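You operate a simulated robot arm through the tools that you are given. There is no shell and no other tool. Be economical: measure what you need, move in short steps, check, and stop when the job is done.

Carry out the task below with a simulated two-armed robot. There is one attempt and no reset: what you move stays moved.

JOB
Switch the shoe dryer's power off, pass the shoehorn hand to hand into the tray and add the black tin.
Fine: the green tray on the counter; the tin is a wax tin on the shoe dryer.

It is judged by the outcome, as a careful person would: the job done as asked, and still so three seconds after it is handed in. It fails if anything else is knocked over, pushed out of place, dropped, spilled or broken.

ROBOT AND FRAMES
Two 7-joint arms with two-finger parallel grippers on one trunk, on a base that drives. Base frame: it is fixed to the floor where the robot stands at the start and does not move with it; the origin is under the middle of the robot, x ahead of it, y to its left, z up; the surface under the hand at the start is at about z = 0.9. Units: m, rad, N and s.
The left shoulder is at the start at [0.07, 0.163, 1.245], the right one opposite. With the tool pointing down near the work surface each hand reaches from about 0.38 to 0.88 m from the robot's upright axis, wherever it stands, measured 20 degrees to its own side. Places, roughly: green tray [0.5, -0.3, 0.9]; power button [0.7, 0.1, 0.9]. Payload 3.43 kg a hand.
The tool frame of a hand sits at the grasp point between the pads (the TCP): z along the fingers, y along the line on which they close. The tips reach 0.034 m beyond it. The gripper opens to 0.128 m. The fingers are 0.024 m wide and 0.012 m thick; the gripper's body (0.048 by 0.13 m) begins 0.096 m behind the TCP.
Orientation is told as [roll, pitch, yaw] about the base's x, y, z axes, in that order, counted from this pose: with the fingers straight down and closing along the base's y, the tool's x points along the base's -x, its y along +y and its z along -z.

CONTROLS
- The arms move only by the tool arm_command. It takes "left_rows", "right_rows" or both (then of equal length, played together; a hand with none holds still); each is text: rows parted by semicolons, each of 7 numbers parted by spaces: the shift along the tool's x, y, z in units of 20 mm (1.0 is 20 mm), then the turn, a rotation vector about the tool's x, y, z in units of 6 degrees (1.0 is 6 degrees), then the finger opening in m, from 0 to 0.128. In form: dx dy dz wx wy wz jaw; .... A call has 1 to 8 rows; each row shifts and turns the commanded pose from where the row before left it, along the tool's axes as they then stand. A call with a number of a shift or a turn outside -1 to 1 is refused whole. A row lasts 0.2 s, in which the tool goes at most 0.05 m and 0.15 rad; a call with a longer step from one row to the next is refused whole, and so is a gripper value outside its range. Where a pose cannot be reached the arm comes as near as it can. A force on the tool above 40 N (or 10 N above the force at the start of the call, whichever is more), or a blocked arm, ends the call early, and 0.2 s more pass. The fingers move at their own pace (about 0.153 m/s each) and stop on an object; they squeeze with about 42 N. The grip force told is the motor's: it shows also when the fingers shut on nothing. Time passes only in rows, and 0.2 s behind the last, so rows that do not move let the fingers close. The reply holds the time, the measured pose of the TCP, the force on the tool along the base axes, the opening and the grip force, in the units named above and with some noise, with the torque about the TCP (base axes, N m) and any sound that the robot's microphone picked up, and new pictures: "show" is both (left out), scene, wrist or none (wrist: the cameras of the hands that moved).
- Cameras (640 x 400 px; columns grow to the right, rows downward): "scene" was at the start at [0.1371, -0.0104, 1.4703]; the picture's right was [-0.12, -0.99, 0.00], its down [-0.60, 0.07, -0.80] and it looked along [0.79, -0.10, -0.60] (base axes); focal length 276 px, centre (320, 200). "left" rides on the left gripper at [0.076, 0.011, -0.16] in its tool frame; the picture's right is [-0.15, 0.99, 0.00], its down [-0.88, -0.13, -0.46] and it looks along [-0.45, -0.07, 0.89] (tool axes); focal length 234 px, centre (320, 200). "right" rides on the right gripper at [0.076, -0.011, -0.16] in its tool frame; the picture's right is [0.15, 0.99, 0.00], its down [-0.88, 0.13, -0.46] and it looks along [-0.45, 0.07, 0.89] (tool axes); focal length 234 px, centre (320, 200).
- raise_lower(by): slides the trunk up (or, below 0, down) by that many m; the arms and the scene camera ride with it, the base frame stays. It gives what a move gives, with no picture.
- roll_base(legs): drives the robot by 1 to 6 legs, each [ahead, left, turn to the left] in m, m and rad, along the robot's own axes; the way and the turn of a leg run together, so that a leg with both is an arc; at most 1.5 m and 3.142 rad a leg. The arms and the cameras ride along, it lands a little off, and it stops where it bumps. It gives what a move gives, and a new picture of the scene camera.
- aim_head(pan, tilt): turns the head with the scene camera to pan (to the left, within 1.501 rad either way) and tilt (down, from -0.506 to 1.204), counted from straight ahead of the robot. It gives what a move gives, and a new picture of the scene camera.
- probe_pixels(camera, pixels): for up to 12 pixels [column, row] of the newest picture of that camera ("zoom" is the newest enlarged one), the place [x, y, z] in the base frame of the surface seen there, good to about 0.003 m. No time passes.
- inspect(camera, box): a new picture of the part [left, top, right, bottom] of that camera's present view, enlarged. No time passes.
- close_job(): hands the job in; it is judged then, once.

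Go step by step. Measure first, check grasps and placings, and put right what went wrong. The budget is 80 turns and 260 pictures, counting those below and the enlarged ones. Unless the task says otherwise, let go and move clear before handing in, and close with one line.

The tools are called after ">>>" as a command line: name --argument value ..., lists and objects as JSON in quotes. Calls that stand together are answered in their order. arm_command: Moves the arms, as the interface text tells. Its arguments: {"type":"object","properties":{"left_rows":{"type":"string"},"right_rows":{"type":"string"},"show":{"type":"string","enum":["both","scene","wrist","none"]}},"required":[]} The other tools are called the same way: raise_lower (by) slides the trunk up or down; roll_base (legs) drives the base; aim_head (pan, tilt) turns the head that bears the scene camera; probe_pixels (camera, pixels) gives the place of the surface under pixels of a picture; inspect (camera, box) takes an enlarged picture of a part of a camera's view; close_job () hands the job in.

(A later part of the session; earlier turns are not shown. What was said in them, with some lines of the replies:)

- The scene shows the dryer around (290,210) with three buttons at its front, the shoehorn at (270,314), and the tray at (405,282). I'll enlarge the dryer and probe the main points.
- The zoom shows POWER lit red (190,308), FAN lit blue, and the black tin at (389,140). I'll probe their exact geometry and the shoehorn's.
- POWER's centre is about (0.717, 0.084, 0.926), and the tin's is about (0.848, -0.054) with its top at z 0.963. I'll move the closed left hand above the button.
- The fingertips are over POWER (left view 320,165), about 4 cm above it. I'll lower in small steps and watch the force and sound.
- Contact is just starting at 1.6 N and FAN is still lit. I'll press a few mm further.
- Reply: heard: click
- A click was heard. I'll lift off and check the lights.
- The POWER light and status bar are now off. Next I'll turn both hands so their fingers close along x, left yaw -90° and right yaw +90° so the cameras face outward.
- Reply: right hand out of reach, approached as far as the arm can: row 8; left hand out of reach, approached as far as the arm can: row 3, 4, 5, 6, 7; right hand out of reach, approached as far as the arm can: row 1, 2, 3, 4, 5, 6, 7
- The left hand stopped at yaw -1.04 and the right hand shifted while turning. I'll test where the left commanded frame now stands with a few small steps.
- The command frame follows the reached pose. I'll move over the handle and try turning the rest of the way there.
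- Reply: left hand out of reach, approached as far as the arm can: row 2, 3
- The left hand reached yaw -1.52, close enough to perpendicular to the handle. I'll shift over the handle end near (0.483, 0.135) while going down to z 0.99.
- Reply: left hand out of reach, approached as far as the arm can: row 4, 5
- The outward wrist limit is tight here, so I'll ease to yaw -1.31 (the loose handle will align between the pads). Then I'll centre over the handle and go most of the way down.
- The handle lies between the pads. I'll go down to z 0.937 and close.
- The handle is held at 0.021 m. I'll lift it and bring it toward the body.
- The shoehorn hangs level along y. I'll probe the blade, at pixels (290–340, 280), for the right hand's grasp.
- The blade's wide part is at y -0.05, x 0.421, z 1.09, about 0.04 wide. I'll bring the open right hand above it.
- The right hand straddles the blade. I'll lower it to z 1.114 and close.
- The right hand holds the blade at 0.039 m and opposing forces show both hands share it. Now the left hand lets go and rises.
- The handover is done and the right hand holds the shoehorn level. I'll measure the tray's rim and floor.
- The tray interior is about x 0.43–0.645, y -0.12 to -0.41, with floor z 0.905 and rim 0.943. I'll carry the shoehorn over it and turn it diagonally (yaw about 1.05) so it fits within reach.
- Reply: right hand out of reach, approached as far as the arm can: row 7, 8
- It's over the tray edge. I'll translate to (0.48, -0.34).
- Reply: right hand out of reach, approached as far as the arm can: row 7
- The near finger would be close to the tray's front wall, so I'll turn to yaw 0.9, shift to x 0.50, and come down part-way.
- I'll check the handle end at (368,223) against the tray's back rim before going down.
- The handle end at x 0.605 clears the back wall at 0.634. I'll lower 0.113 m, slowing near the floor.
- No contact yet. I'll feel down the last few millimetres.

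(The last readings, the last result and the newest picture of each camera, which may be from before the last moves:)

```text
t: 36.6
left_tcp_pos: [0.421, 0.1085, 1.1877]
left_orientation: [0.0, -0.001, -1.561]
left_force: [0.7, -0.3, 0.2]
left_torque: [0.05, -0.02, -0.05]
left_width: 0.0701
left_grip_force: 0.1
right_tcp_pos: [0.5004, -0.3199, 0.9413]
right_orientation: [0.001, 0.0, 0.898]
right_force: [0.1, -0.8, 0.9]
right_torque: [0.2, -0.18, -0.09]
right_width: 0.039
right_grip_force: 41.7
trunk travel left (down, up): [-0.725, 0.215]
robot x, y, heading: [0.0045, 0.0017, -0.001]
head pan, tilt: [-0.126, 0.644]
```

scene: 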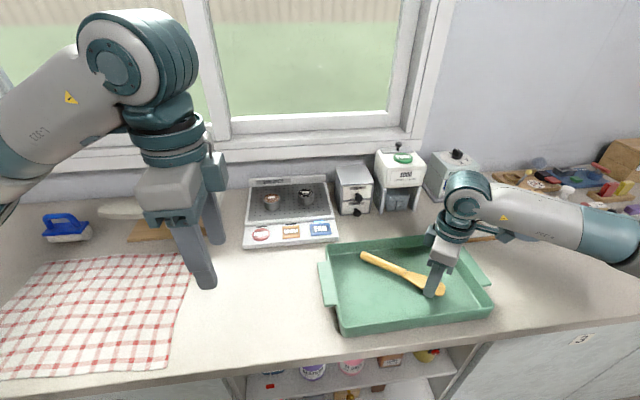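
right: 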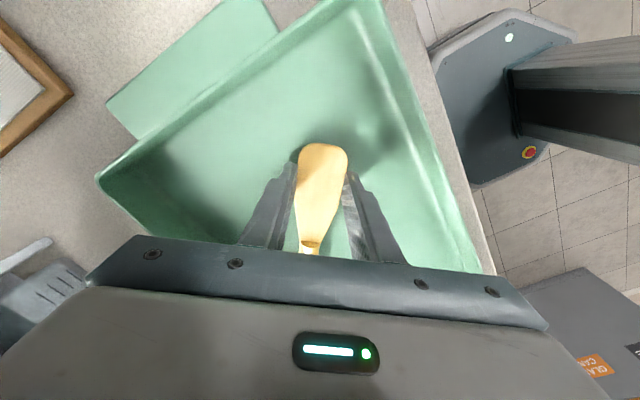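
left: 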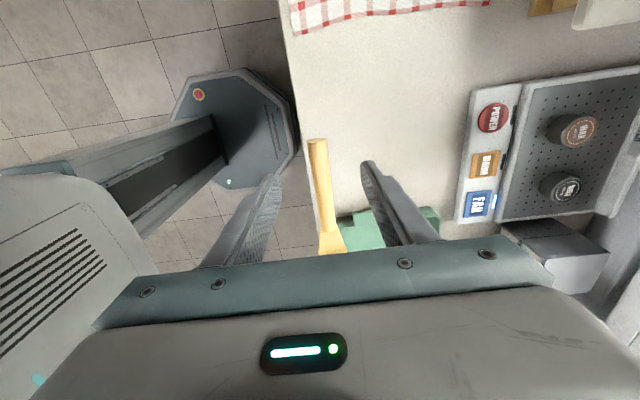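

The torque of 0.2 N m shows the handle touching the floor. I'll open the jaw modestly and rise.

>>> arm_command --right_rows "0 0 0 0 0 0 0.05;0 0 0 0 0 0 0.07;0 0 0 0 0 0 0.07;0 0 -0.5 0 0 0 0.07;0 0 -1 0 0 0 0.07;0 0 -1 0 0 0 0.07;0 0 -1 0 0 0 0.07;0 0 -1 0 0 0 0.07" --show "both"

```text
t: 38.4
left_tcp_pos: [0.421, 0.1097, 1.1875]
left_orientation: [0.0, 0.001, -1.561]
left_force: [0.3, -0.1, 0.5]
left_torque: [0.01, -0.01, 0.01]
left_width: 0.0703
left_grip_force: 0.0
right_tcp_pos: [0.4991, -0.3198, 1.0319]
right_orientation: [0.002, 0.002, 0.9]
right_force: [-0.3, 0.6, 0.0]
right_torque: [0.04, -0.02, 0.01]
right_width: 0.0702
right_grip_force: 0.0
trunk travel left (down, up): [-0.725, 0.215]
robot x, y, heading: [0.003, 0.0034, 0.003]
head pan, tilt: [-0.126, 0.644]
```

scene: 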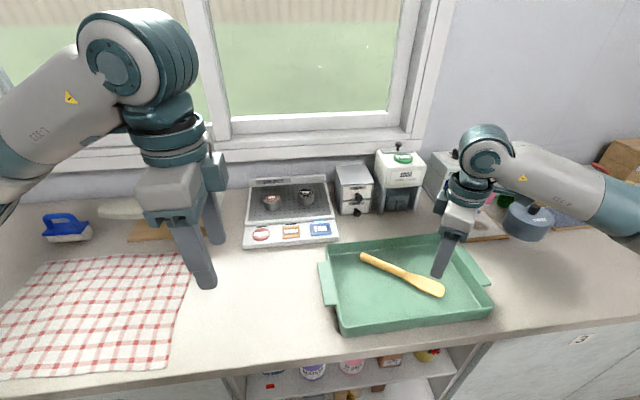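
right: 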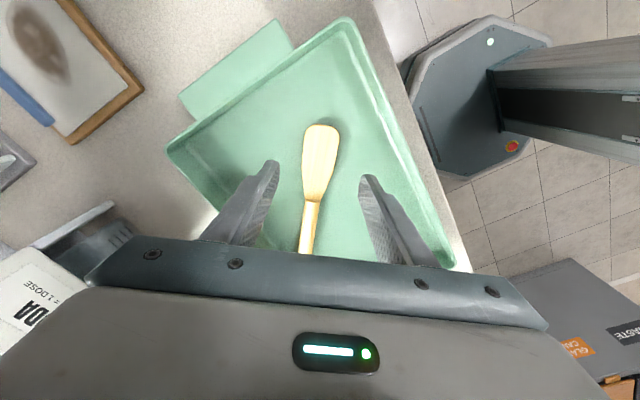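

The shoehorn lies in the tray. Next, the tin: I'll check the clearances around it (drawer unit, dryer's back panel, window sill).

>>> probe_pixels --camera "scene" --pixels '[[338, 170], [338, 185], [352, 167], [365, 170], [341, 211], [305, 180], [320, 178], [305, 168], [305, 150], [305, 132], [402, 158], [383, 160]]'

>>> inspect --camera "scene" --box '[240, 120, 440, 250]'

```text
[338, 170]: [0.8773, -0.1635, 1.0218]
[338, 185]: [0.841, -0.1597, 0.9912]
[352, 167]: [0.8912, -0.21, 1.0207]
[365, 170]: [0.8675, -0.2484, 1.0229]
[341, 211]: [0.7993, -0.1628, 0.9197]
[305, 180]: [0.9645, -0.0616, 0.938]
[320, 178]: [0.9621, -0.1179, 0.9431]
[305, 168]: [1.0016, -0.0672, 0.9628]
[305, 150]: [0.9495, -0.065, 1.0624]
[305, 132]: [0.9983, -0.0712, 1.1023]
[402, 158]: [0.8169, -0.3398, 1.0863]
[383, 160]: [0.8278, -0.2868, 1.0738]
```

```text
3.08 times, centred on (340, 185) of scene
```

zoom: 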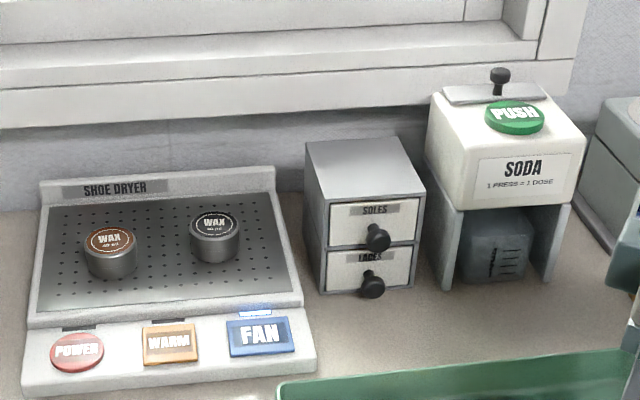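

Clearances are fine: drawers start at y -0.16 and the sill at x 0.95. I'll raise the right hand and turn it back to yaw 0.

>>> arm_command --right_rows "0 0 -0.6 0 0 1 0.08;0 0 -0.6 0 0 1 0.08;0 0 -0.6 0 0 1 0.08;0 0 -0.6 0 0 1 0.08;0 0 -0.6 0 0 1 0.08;0 0 -0.6 0 0 1 0.08;0 0 -0.6 0 0 1 0.08;0 0 -0.6 0 0 1 0.08" --left_rows "0.5 0 0 0 0 0 0.07;0.5 0 0 0 0 0 0.07;0.5 0 0 0 0 0 0.07;0.5 0 0 0 0 0 0.07;0 0 0 0 0 -1 0.07;0 0 0 0 0 -1 0.07;0 0 0 0 0 -1 0.07;0 0 0 0 0 -1 0.07" --show "none"

```text
t: 40.2
left_tcp_pos: [0.4214, 0.1509, 1.1877]
left_orientation: [0.0, -0.002, -1.141]
left_force: [-0.1, -0.3, -0.1]
left_torque: [0.02, 0.02, -0.01]
left_width: 0.0699
left_grip_force: 0.1
right_tcp_pos: [0.5005, -0.3201, 1.1281]
right_orientation: [0.0, -0.001, 0.059]
right_force: [0.7, -0.9, -0.5]
right_torque: [0.01, 0.03, 0.0]
right_width: 0.0801
right_grip_force: 0.1
trunk travel left (down, up): [-0.725, 0.215]
robot x, y, heading: [-0.0011, -0.0011, 0.004]
head pan, tilt: [-0.126, 0.644]
```

Now I'll move diagonally toward the tin, clear of the soda unit and drawers.

>>> arm_command --right_rows "-1 0.8 0 0 0 0.56 0.08;-1 0.8 0 0 0 0 0.08;-1 0.8 0 0 0 0 0.08;-1 0.8 0 0 0 0 0.08;-1 0.8 0 0 0 0 0.08;-1 0.8 0 0 0 0 0.08;-1 0.8 0 0 0 0 0.08;-1 0.8 0 0 0 0 0.08" --show "none"

>>> arm_command --right_rows "-1 0.85 0.2 0 0 0 0.08;-1 0.85 0.2 0 0 0 0.08;-1 0.85 0.2 0 0 0 0.08;-1 0.85 0.2 0 0 0 0.08;-1 0.85 0.2 0 0 0 0.08;-1 0.85 0.2 0 0 0 0.08;-1 0.85 0.2 0 0 0 0.08;0 0 0 0 0 0 0.08" --show "both"

```text
t: 42.0
left_tcp_pos: [0.4211, 0.1508, 1.1865]
left_orientation: [0.0, -0.001, -1.142]
left_force: [-0.4, 0.3, 0.3]
left_torque: [-0.04, 0.0, 0.0]
left_width: 0.07
left_grip_force: 0.0
right_tcp_pos: [0.6609, -0.1896, 1.1248]
right_orientation: [-0.003, 0.0, 0.003]
right_force: [0.2, 0.3, 0.1]
right_torque: [-0.02, 0.03, -0.02]
right_width: 0.0801
right_grip_force: 0.1
trunk travel left (down, up): [-0.725, 0.215]
robot x, y, heading: [0.0, -0.003, 0.0]
head pan, tilt: [-0.126, 0.644]
```

```text
t: 43.8
left_tcp_pos: [0.4203, 0.149, 1.1867]
left_orientation: [-0.001, 0.001, -1.143]
left_force: [-0.4, -0.6, 0.3]
left_torque: [0.02, 0.03, -0.01]
left_width: 0.0696
left_grip_force: 0.0
right_tcp_pos: [0.7987, -0.073, 1.1]
right_orientation: [0.001, 0.001, 0.002]
right_force: [0.7, 0.6, 0.8]
right_torque: [0.0, -0.03, 0.02]
right_width: 0.08
right_grip_force: 0.1
trunk travel left (down, up): [-0.725, 0.215]
robot x, y, heading: [-0.0003, -0.0006, -0.002]
head pan, tilt: [-0.126, 0.644]
```

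scene: 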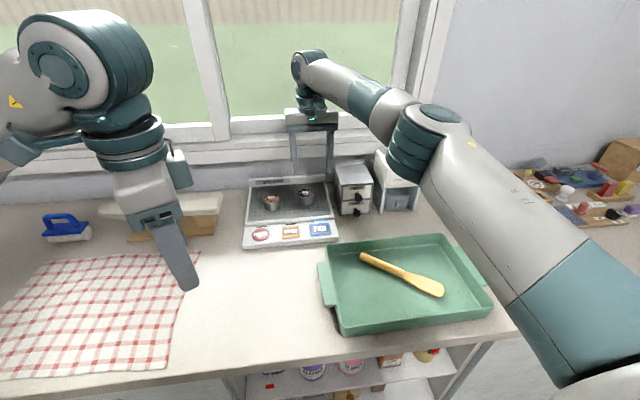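
right: 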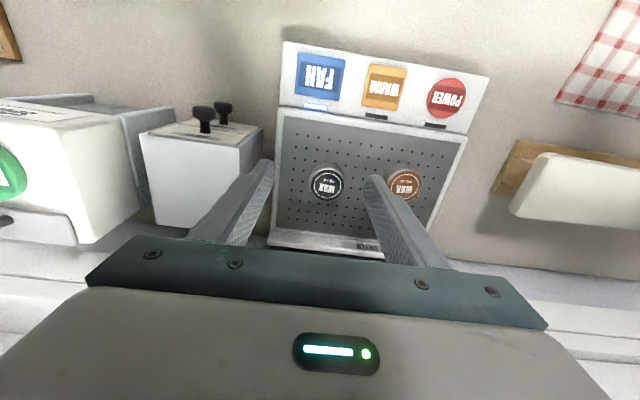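

The arm reaches well. I'll pin down both tins through the right wrist camera at (327,183) and (405,185).

>>> probe_pixels --camera "right" --pixels '[[327, 172], [327, 183], [327, 194], [315, 183], [339, 183], [327, 198], [405, 185], [391, 185], [419, 185], [360, 190]]'

>>> inspect --camera "right" --box '[260, 130, 460, 255]'

```text
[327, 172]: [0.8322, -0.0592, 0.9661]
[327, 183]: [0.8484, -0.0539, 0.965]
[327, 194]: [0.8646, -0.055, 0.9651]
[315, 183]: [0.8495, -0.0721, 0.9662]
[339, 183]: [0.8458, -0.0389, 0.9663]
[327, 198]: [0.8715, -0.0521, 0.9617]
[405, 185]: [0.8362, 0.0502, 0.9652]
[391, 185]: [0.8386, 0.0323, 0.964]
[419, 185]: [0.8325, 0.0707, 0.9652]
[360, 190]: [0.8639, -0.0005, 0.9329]
```

```text
3.20 times, centred on (360, 192) of right
```

zoom: 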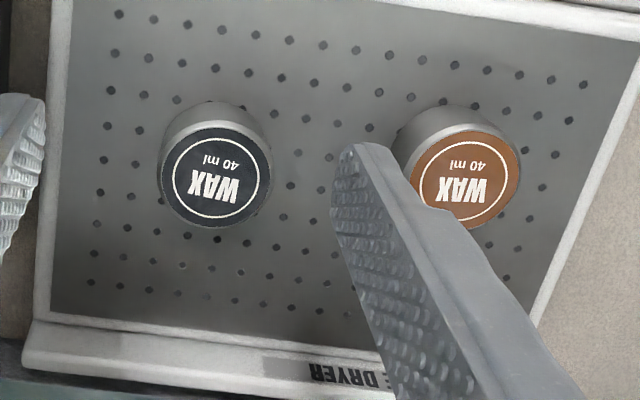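

The black tin's centre is (0.848, -0.055), about 0.044 wide, z 0.933–0.965. I'll centre above it and go down part-way.

>>> arm_command --right_rows "-0.82 0.3 0 0 0 0 0.08;-0.82 0.3 0 0 0 0 0.08;-0.82 0.3 0 0 0 0 0.08;0 0 1 0 0 0 0.08;0 0 1 0 0 0 0.08;0 0 0.7 0 0 0 0.08;0 0 0 0 0 0 0.08" --show "both"

```text
t: 45.4
left_tcp_pos: [0.4208, 0.1489, 1.1873]
left_orientation: [0.002, 0.001, -1.143]
left_force: [0.2, 0.0, -0.2]
left_torque: [0.0, 0.0, 0.01]
left_width: 0.0698
left_grip_force: 0.0
right_tcp_pos: [0.8148, -0.0668, 1.04]
right_orientation: [-0.002, -0.001, 0.002]
right_force: [-0.5, -0.1, 0.1]
right_torque: [0.0, 0.06, 0.01]
right_width: 0.0802
right_grip_force: 0.0
right hand out of reach, approached as far as the arm can: row 1, 2, 3
trunk travel left (down, up): [-0.725, 0.215]
robot x, y, heading: [0.0025, 0.0002, 0.002]
head pan, tilt: [-0.126, 0.644]
```

scene: 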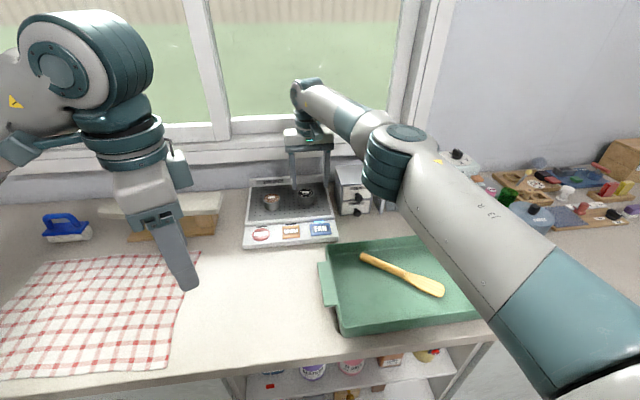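
right: 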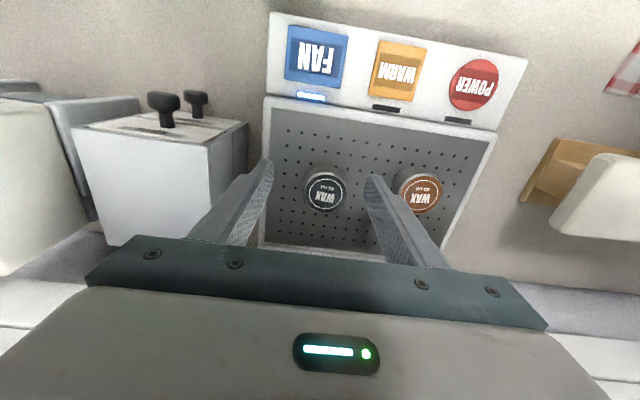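

The reach ends at x 0.815, so I'll drive forward a little. First I'll check the right elbow's clearance over the drawers and soda unit, around (385,180).

>>> probe_pixels --camera "scene" --pixels '[[385, 180], [385, 195], [370, 165], [345, 110], [315, 145], [450, 240], [520, 290]]'

>>> aim_head --pan -0.126 --tilt 1.15

```text
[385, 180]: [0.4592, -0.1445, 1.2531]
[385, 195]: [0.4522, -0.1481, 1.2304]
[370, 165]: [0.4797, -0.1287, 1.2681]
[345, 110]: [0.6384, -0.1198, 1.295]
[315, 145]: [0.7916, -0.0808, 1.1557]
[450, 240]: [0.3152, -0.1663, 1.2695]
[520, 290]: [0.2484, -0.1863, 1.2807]
```

```text
t: 46.3
left_tcp_pos: [0.4204, 0.1494, 1.1871]
left_orientation: [0.002, 0.001, -1.145]
left_force: [0.0, 0.2, -0.5]
left_torque: [0.01, 0.0, -0.03]
left_width: 0.0698
left_grip_force: 0.0
right_tcp_pos: [0.8138, -0.0665, 1.041]
right_orientation: [-0.002, 0.0, 0.003]
right_force: [-0.1, -0.8, -0.2]
right_torque: [-0.02, 0.0, -0.05]
right_width: 0.0801
right_grip_force: 0.0
trunk travel left (down, up): [-0.725, 0.215]
robot x, y, heading: [0.0014, 0.0016, 0.0]
head pan, tilt: [-0.126, 1.15]
```

scene: 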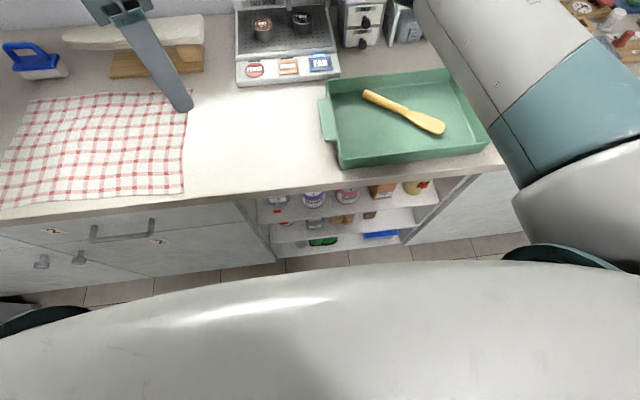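

The arms ride well above everything, so a short forward drive of 0.045 m is safe.

>>> probe_pixels --camera "scene" --pixels '[[320, 256], [250, 272], [180, 240], [320, 190], [100, 290]]'

>>> roll_base --legs '[[0.045, 0, 0]]'

```text
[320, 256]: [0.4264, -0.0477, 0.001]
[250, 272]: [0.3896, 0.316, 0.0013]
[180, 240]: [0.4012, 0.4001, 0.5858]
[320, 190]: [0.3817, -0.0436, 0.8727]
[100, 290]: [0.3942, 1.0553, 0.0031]
```

```text
t: 47.2
left_tcp_pos: [0.4605, 0.1498, 1.1891]
left_orientation: [0.004, -0.002, -1.144]
left_force: [0.0, 0.2, 0.1]
left_torque: [0.02, -0.02, -0.05]
left_width: 0.07
left_grip_force: 0.1
right_tcp_pos: [0.8542, -0.0672, 1.0444]
right_orientation: [0.0, -0.003, 0.004]
right_force: [-0.4, -0.1, 0.3]
right_torque: [0.0, -0.06, -0.01]
right_width: 0.08
right_grip_force: 0.1
trunk travel left (down, up): [-0.725, 0.215]
robot x, y, heading: [0.0448, 0.0007, 0.002]
head pan, tilt: [-0.126, 1.15]
```

scene: 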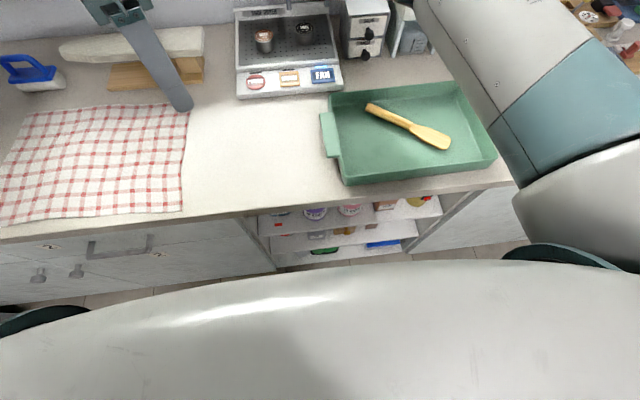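

The TCP is now at x 0.854. I'll centre on the tin and recheck before descending.

>>> arm_command --right_rows "0.3 0.6 0 0 0 0 0.08;0 0 1 0 0 0 0.08;0 0 0.3 0 0 0 0.08;0 0 0 0 0 0 0.08" --show "wrist"

>>> aim_head --pan -0.126 --tilt 0.7

```text
t: 48.2
left_tcp_pos: [0.4626, 0.1511, 1.188]
left_orientation: [0.002, -0.002, -1.142]
left_force: [0.8, -0.5, 1.0]
left_torque: [-0.01, 0.01, -0.04]
left_width: 0.0701
left_grip_force: 0.0
right_tcp_pos: [0.8529, -0.0521, 1.0164]
right_orientation: [-0.001, -0.001, 0.002]
right_force: [-0.2, 0.0, 0.2]
right_torque: [0.01, -0.01, 0.03]
right_width: 0.0799
right_grip_force: 0.0
trunk travel left (down, up): [-0.725, 0.215]
robot x, y, heading: [0.0458, 0.0038, 0.0]
head pan, tilt: [-0.126, 1.15]
```

right: 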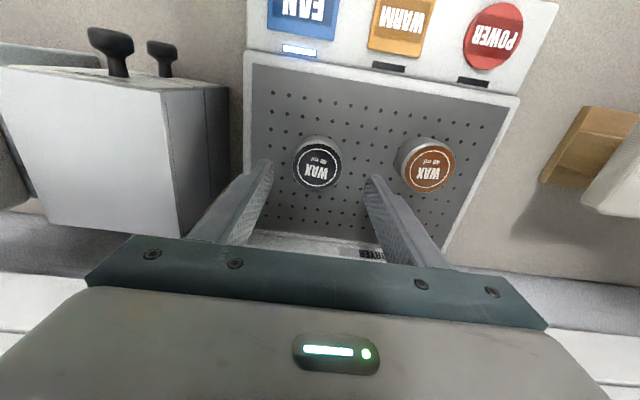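

```text
t: 49.1
left_tcp_pos: [0.4661, 0.1501, 1.1878]
left_orientation: [0.001, 0.001, -1.141]
left_force: [0.2, 0.9, -0.7]
left_torque: [-0.03, 0.01, 0.0]
left_width: 0.0702
left_grip_force: 0.0
right_tcp_pos: [0.8526, -0.0522, 1.0147]
right_orientation: [-0.001, 0.002, 0.002]
right_force: [0.5, -0.2, 0.8]
right_torque: [0.0, 0.02, 0.01]
right_width: 0.0799
right_grip_force: 0.1
trunk travel left (down, up): [-0.725, 0.215]
robot x, y, heading: [0.0431, 0.005, 0.004]
head pan, tilt: [-0.126, 0.7]
```

scene: 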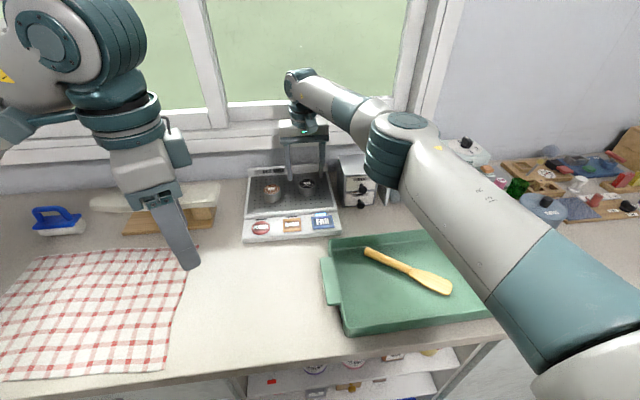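

I'll check the tin's centre once more from the wrist view, at (318,165), now that the base has moved.

>>> probe_pixels --camera "right" --pixels '[[318, 168], [300, 168], [336, 168], [318, 152], [318, 184]]'

```text
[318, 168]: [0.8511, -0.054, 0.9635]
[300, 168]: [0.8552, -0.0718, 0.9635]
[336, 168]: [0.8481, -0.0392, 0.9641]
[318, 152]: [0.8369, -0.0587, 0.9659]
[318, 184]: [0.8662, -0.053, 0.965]
```

The tin's centre is (0.850, -0.055). I'll adjust slightly, descend to z 0.972 and close.

>>> arm_command --right_rows "0.1 -0.13 0.5 0 0 0 0.08;0 0 0.9 0 0 0 0.08;0 0 0.7 0 0 0 0.08;0 0 0 0 0 0 0.08;0 0 0 0 0 0 0.055;0 0 0 0 0 0 0;0 0 0 0 0 0 0;0 0 0 0 0 0 0" --show "both"

```text
t: 50.9
left_tcp_pos: [0.4644, 0.1507, 1.1866]
left_orientation: [-0.001, -0.003, -1.142]
left_force: [-0.3, -0.7, 0.4]
left_torque: [0.0, 0.02, 0.03]
left_width: 0.0698
left_grip_force: 0.1
right_tcp_pos: [0.8498, -0.0571, 0.9735]
right_orientation: [-0.001, 0.001, 0.004]
right_force: [0.3, -0.5, 0.4]
right_torque: [-0.06, 0.01, -0.02]
right_width: 0.0501
right_grip_force: 42.3
trunk travel left (down, up): [-0.725, 0.215]
robot x, y, heading: [0.045, 0.0015, 0.003]
head pan, tilt: [-0.126, 0.7]
```

scene: 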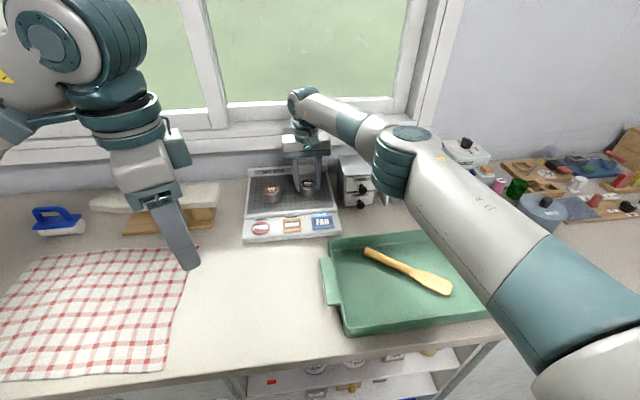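
right: 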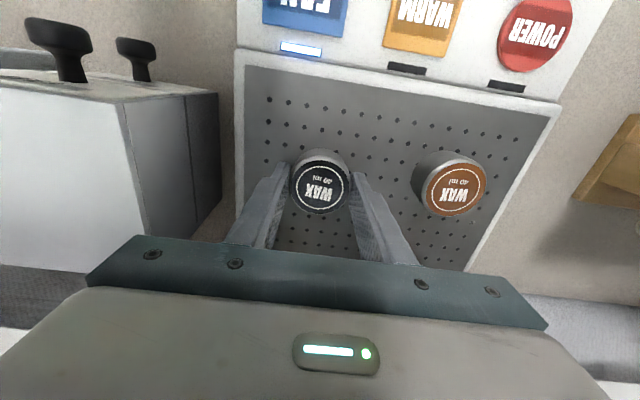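

The tin is gripped at 0.050 m. I'll lift it straight up.

>>> arm_command --right_rows "0 0 -0.5 0 0 0 0;0 0 -1 0 0 0 0;0 0 -1 0 0 0 0;0 0 -1 0 0 0 0;0 0 -1 0 0 0 0;0.5 0 -1 0 0 0 0;1 0 -0.5 0 0 0 0;1 0 0 0 0 0 0" --show "both"

```text
t: 52.7
left_tcp_pos: [0.4645, 0.1495, 1.1881]
left_orientation: [0.001, 0.0, -1.144]
left_force: [-1.6, 0.0, -0.1]
left_torque: [-0.01, 0.02, -0.02]
left_width: 0.07
left_grip_force: 0.0
right_tcp_pos: [0.8003, -0.0568, 1.0932]
right_orientation: [0.002, -0.001, 0.004]
right_force: [0.6, -0.2, -0.9]
right_torque: [0.05, 0.03, -0.03]
right_width: 0.0501
right_grip_force: 41.6
trunk travel left (down, up): [-0.725, 0.215]
robot x, y, heading: [0.0465, -0.0039, 0.003]
head pan, tilt: [-0.126, 0.7]
```

scene: 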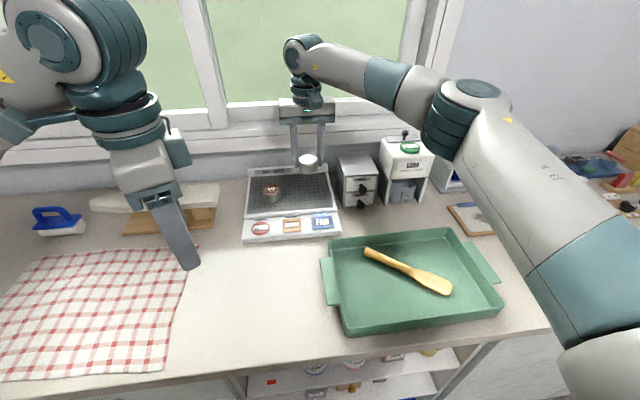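
right: 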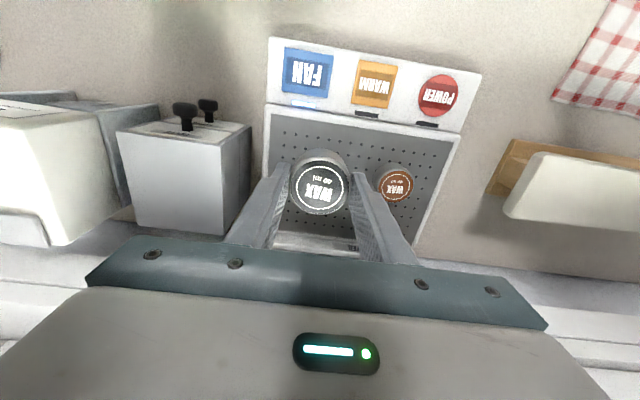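

The tin is held securely and clear. I'll carry it back over the tray's free front-left area, (0.485, -0.205).

>>> arm_command --right_rows "0.985 -0.463 0 0 0 0 0;0.985 -0.463 0 0 0 0 0;0.985 -0.463 0 0 0 0 0;0.985 -0.463 0 0 0 0 0;0.985 -0.463 0 0 0 0 0;0.985 -0.463 0 0 0 0 0;0.985 -0.463 0 0 0 0 0;0.985 -0.463 0 0 0 0 0" --show "none"

>>> arm_command --right_rows "0.985 -0.463 0 0 0 0 0;0.985 -0.463 0 0 0 0 0;0.985 -0.463 0 0 0 0 0;0.985 -0.463 0 0 0 0 0;0.985 -0.463 0 0 0 0 0;0.985 -0.463 0 0 0 0 0;0.985 -0.463 0 0 0 0 0;0.985 -0.463 0 0 0 0 0" --show "both"

```text
t: 54.5
left_tcp_pos: [0.4653, 0.1492, 1.187]
left_orientation: [0.002, -0.001, -1.144]
left_force: [-0.4, 0.6, -0.1]
left_torque: [0.02, -0.02, -0.01]
left_width: 0.07
left_grip_force: 0.0
right_tcp_pos: [0.6426, -0.1318, 1.0937]
right_orientation: [-0.001, -0.002, 0.005]
right_force: [0.1, -0.2, -0.3]
right_torque: [0.06, 0.02, -0.01]
right_width: 0.0502
right_grip_force: 41.6
trunk travel left (down, up): [-0.725, 0.215]
robot x, y, heading: [0.0448, -0.0012, 0.005]
head pan, tilt: [-0.126, 0.7]
```

```text
t: 56.3
left_tcp_pos: [0.4636, 0.1497, 1.1872]
left_orientation: [0.0, 0.0, -1.143]
left_force: [-0.8, -0.1, -0.6]
left_torque: [0.03, 0.01, 0.01]
left_width: 0.0701
left_grip_force: 0.1
right_tcp_pos: [0.4856, -0.2067, 1.0941]
right_orientation: [0.002, 0.001, 0.004]
right_force: [-1.0, 0.8, 0.1]
right_torque: [0.04, 0.0, 0.02]
right_width: 0.0501
right_grip_force: 41.9
trunk travel left (down, up): [-0.725, 0.215]
robot x, y, heading: [0.0437, -0.0025, -0.0]
head pan, tilt: [-0.126, 0.7]
```

scene: 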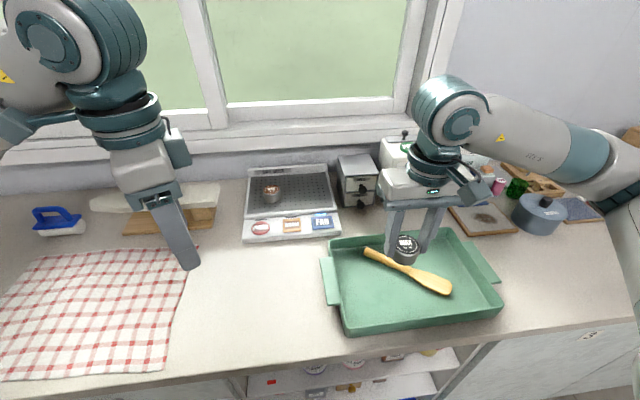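
right: 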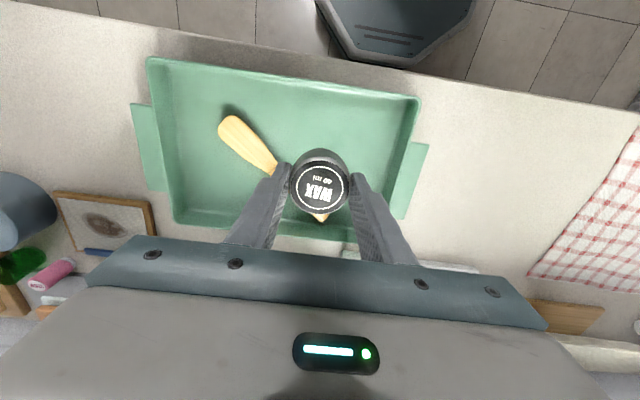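

I'll check where the shoehorn lies relative to the drop spot before lowering.

>>> probe_pixels --camera "scene" --pixels '[[367, 250], [385, 261], [412, 271], [430, 280], [448, 290], [395, 290], [360, 290], [370, 318]]'

```text
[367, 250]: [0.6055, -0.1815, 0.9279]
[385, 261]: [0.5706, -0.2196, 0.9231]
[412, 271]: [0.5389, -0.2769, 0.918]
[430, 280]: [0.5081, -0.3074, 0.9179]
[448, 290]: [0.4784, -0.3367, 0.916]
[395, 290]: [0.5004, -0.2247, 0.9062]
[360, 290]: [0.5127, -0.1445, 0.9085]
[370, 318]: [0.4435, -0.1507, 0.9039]
```

The spot is clear of the shoehorn. The tin should touch at TCP z ≈ 0.9455, so I'll lower to just above that.

>>> arm_command --right_rows "0 0 1 0 0 0 0;0 0 1 0 0 0 0;0 0 1 0 0 0 0;0 0 1 0 0 0 0;0 0 1 0 0 0 0;0 0 1 0 0 0 0;0 0 0.9 0 0 0 0;0 0 0.4 0 0 0 0" --show "scene"

>>> arm_command --right_rows "0 0 0.08 0 0 0 0;0 0 0.08 0 0 0 0;0 0 0 0 0 0 0" --show "none"

```text
t: 58.1
left_tcp_pos: [0.4623, 0.1499, 1.1886]
left_orientation: [0.002, -0.001, -1.143]
left_force: [0.3, -0.8, -0.2]
left_torque: [0.0, -0.01, -0.02]
left_width: 0.0702
left_grip_force: 0.1
right_tcp_pos: [0.4856, -0.2074, 0.9487]
right_orientation: [0.0, -0.007, 0.004]
right_force: [2.9, -2.6, 21.1]
right_torque: [-0.21, 0.19, 0.14]
right_width: 0.0501
right_grip_force: 41.7
trunk travel left (down, up): [-0.725, 0.215]
robot x, y, heading: [0.0408, 0.0027, 0.003]
head pan, tilt: [-0.126, 0.7]
```

scene: 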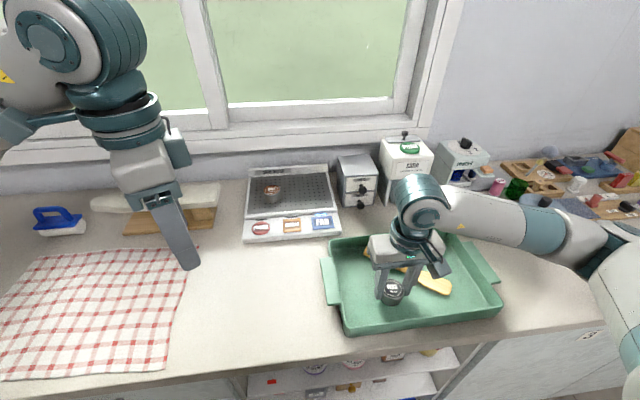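

```text
t: 58.9
left_tcp_pos: [0.4636, 0.1499, 1.1877]
left_orientation: [0.003, -0.001, -1.144]
left_force: [0.5, 0.7, -0.6]
left_torque: [0.01, -0.03, 0.0]
left_width: 0.07
left_grip_force: 0.1
right_tcp_pos: [0.4844, -0.2056, 0.9456]
right_orientation: [-0.001, -0.002, 0.004]
right_force: [5.8, -3.9, 24.2]
right_torque: [-0.18, -0.27, 0.11]
right_width: 0.0502
right_grip_force: 42.1
trunk travel left (down, up): [-0.725, 0.215]
robot x, y, heading: [0.0433, -0.0014, 0.004]
head pan, tilt: [-0.126, 0.7]
```

The tin is on the tray floor and pressed a bit at 24 N, so I'll ease up slightly, open gently and rise.

>>> arm_command --right_rows "0 0 -0.12 0 0 0 0;0 0 0 0 0 0 0.06;0 0 0 0 0 0 0.075;0 0 0 0 0 0 0.075;0 0 -0.5 0 0 0 0.075;0 0 -1 0 0 0 0.075;0 0 -1 0 0 0 0.075;0 0 -1 0 0 0 0.075" --show "none"

>>> arm_command --right_rows "0 0 -1 0 0 0 0.075;0 0 -1 0 0 0 0.075;0 -0.5 -1 0 0 0 0.075;0 -1 -1 0 0 0 0.075;0 -1 -1 0 0 0 0.075;0 -1 0 0 0 0 0.075;0 -1 0 0 0 0 0.075;0 -1 0 0 0 0 0.075" --show "both"

>>> inspect --camera "scene" --box '[230, 150, 510, 345]'

```text
t: 60.7
left_tcp_pos: [0.465, 0.1507, 1.1868]
left_orientation: [0.002, -0.001, -1.143]
left_force: [-0.7, 0.3, 0.7]
left_torque: [-0.01, 0.0, -0.05]
left_width: 0.0697
left_grip_force: 0.1
right_tcp_pos: [0.4861, -0.2079, 1.015]
right_orientation: [0.0, -0.001, 0.006]
right_force: [0.2, 0.2, 0.2]
right_torque: [-0.04, -0.01, -0.02]
right_width: 0.0749
right_grip_force: 0.0
trunk travel left (down, up): [-0.725, 0.215]
robot x, y, heading: [0.0441, 0.003, 0.002]
head pan, tilt: [-0.126, 0.7]
```

```text
t: 62.5
left_tcp_pos: [0.4641, 0.1503, 1.1873]
left_orientation: [0.001, -0.001, -1.142]
left_force: [0.2, -0.3, 0.4]
left_torque: [0.02, 0.0, 0.01]
left_width: 0.0701
left_grip_force: 0.0
right_tcp_pos: [0.4887, -0.318, 1.1154]
right_orientation: [0.001, -0.002, 0.006]
right_force: [0.0, -0.1, -0.8]
right_torque: [0.0, -0.03, 0.03]
right_width: 0.0751
right_grip_force: 0.2
trunk travel left (down, up): [-0.725, 0.215]
robot x, y, heading: [0.0443, -0.0032, 0.001]
head pan, tilt: [-0.126, 0.7]
```

scene: 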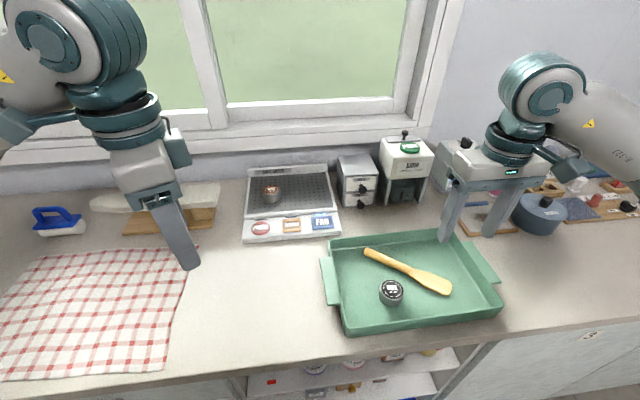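
right: 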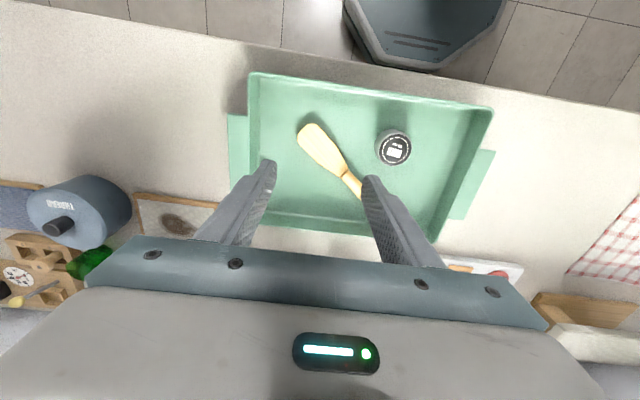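

```text
2.05 times, centred on (370, 248) of scene
```

zoom: 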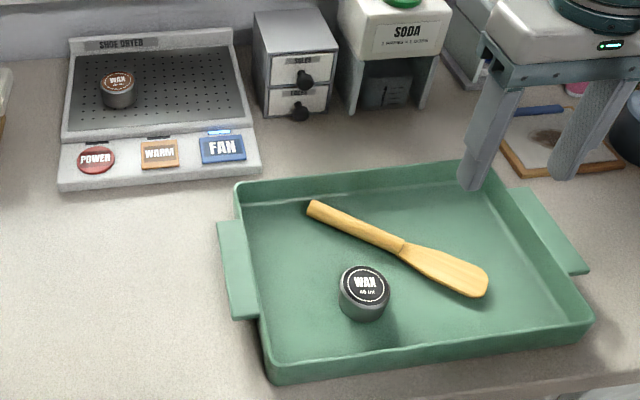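

The POWER light is off. The black tin (365,292 in the zoom) and the shoehorn both rest in the tray, both hands are empty and clear, and everything else is in place, so I'm handing in.

>>> close_job

```text
The job is handed in.
```

The shoe dryer's power is off, the shoehorn was passed from the left hand to the right and laid in the green tray, and the black wax tin is in the tray beside it.
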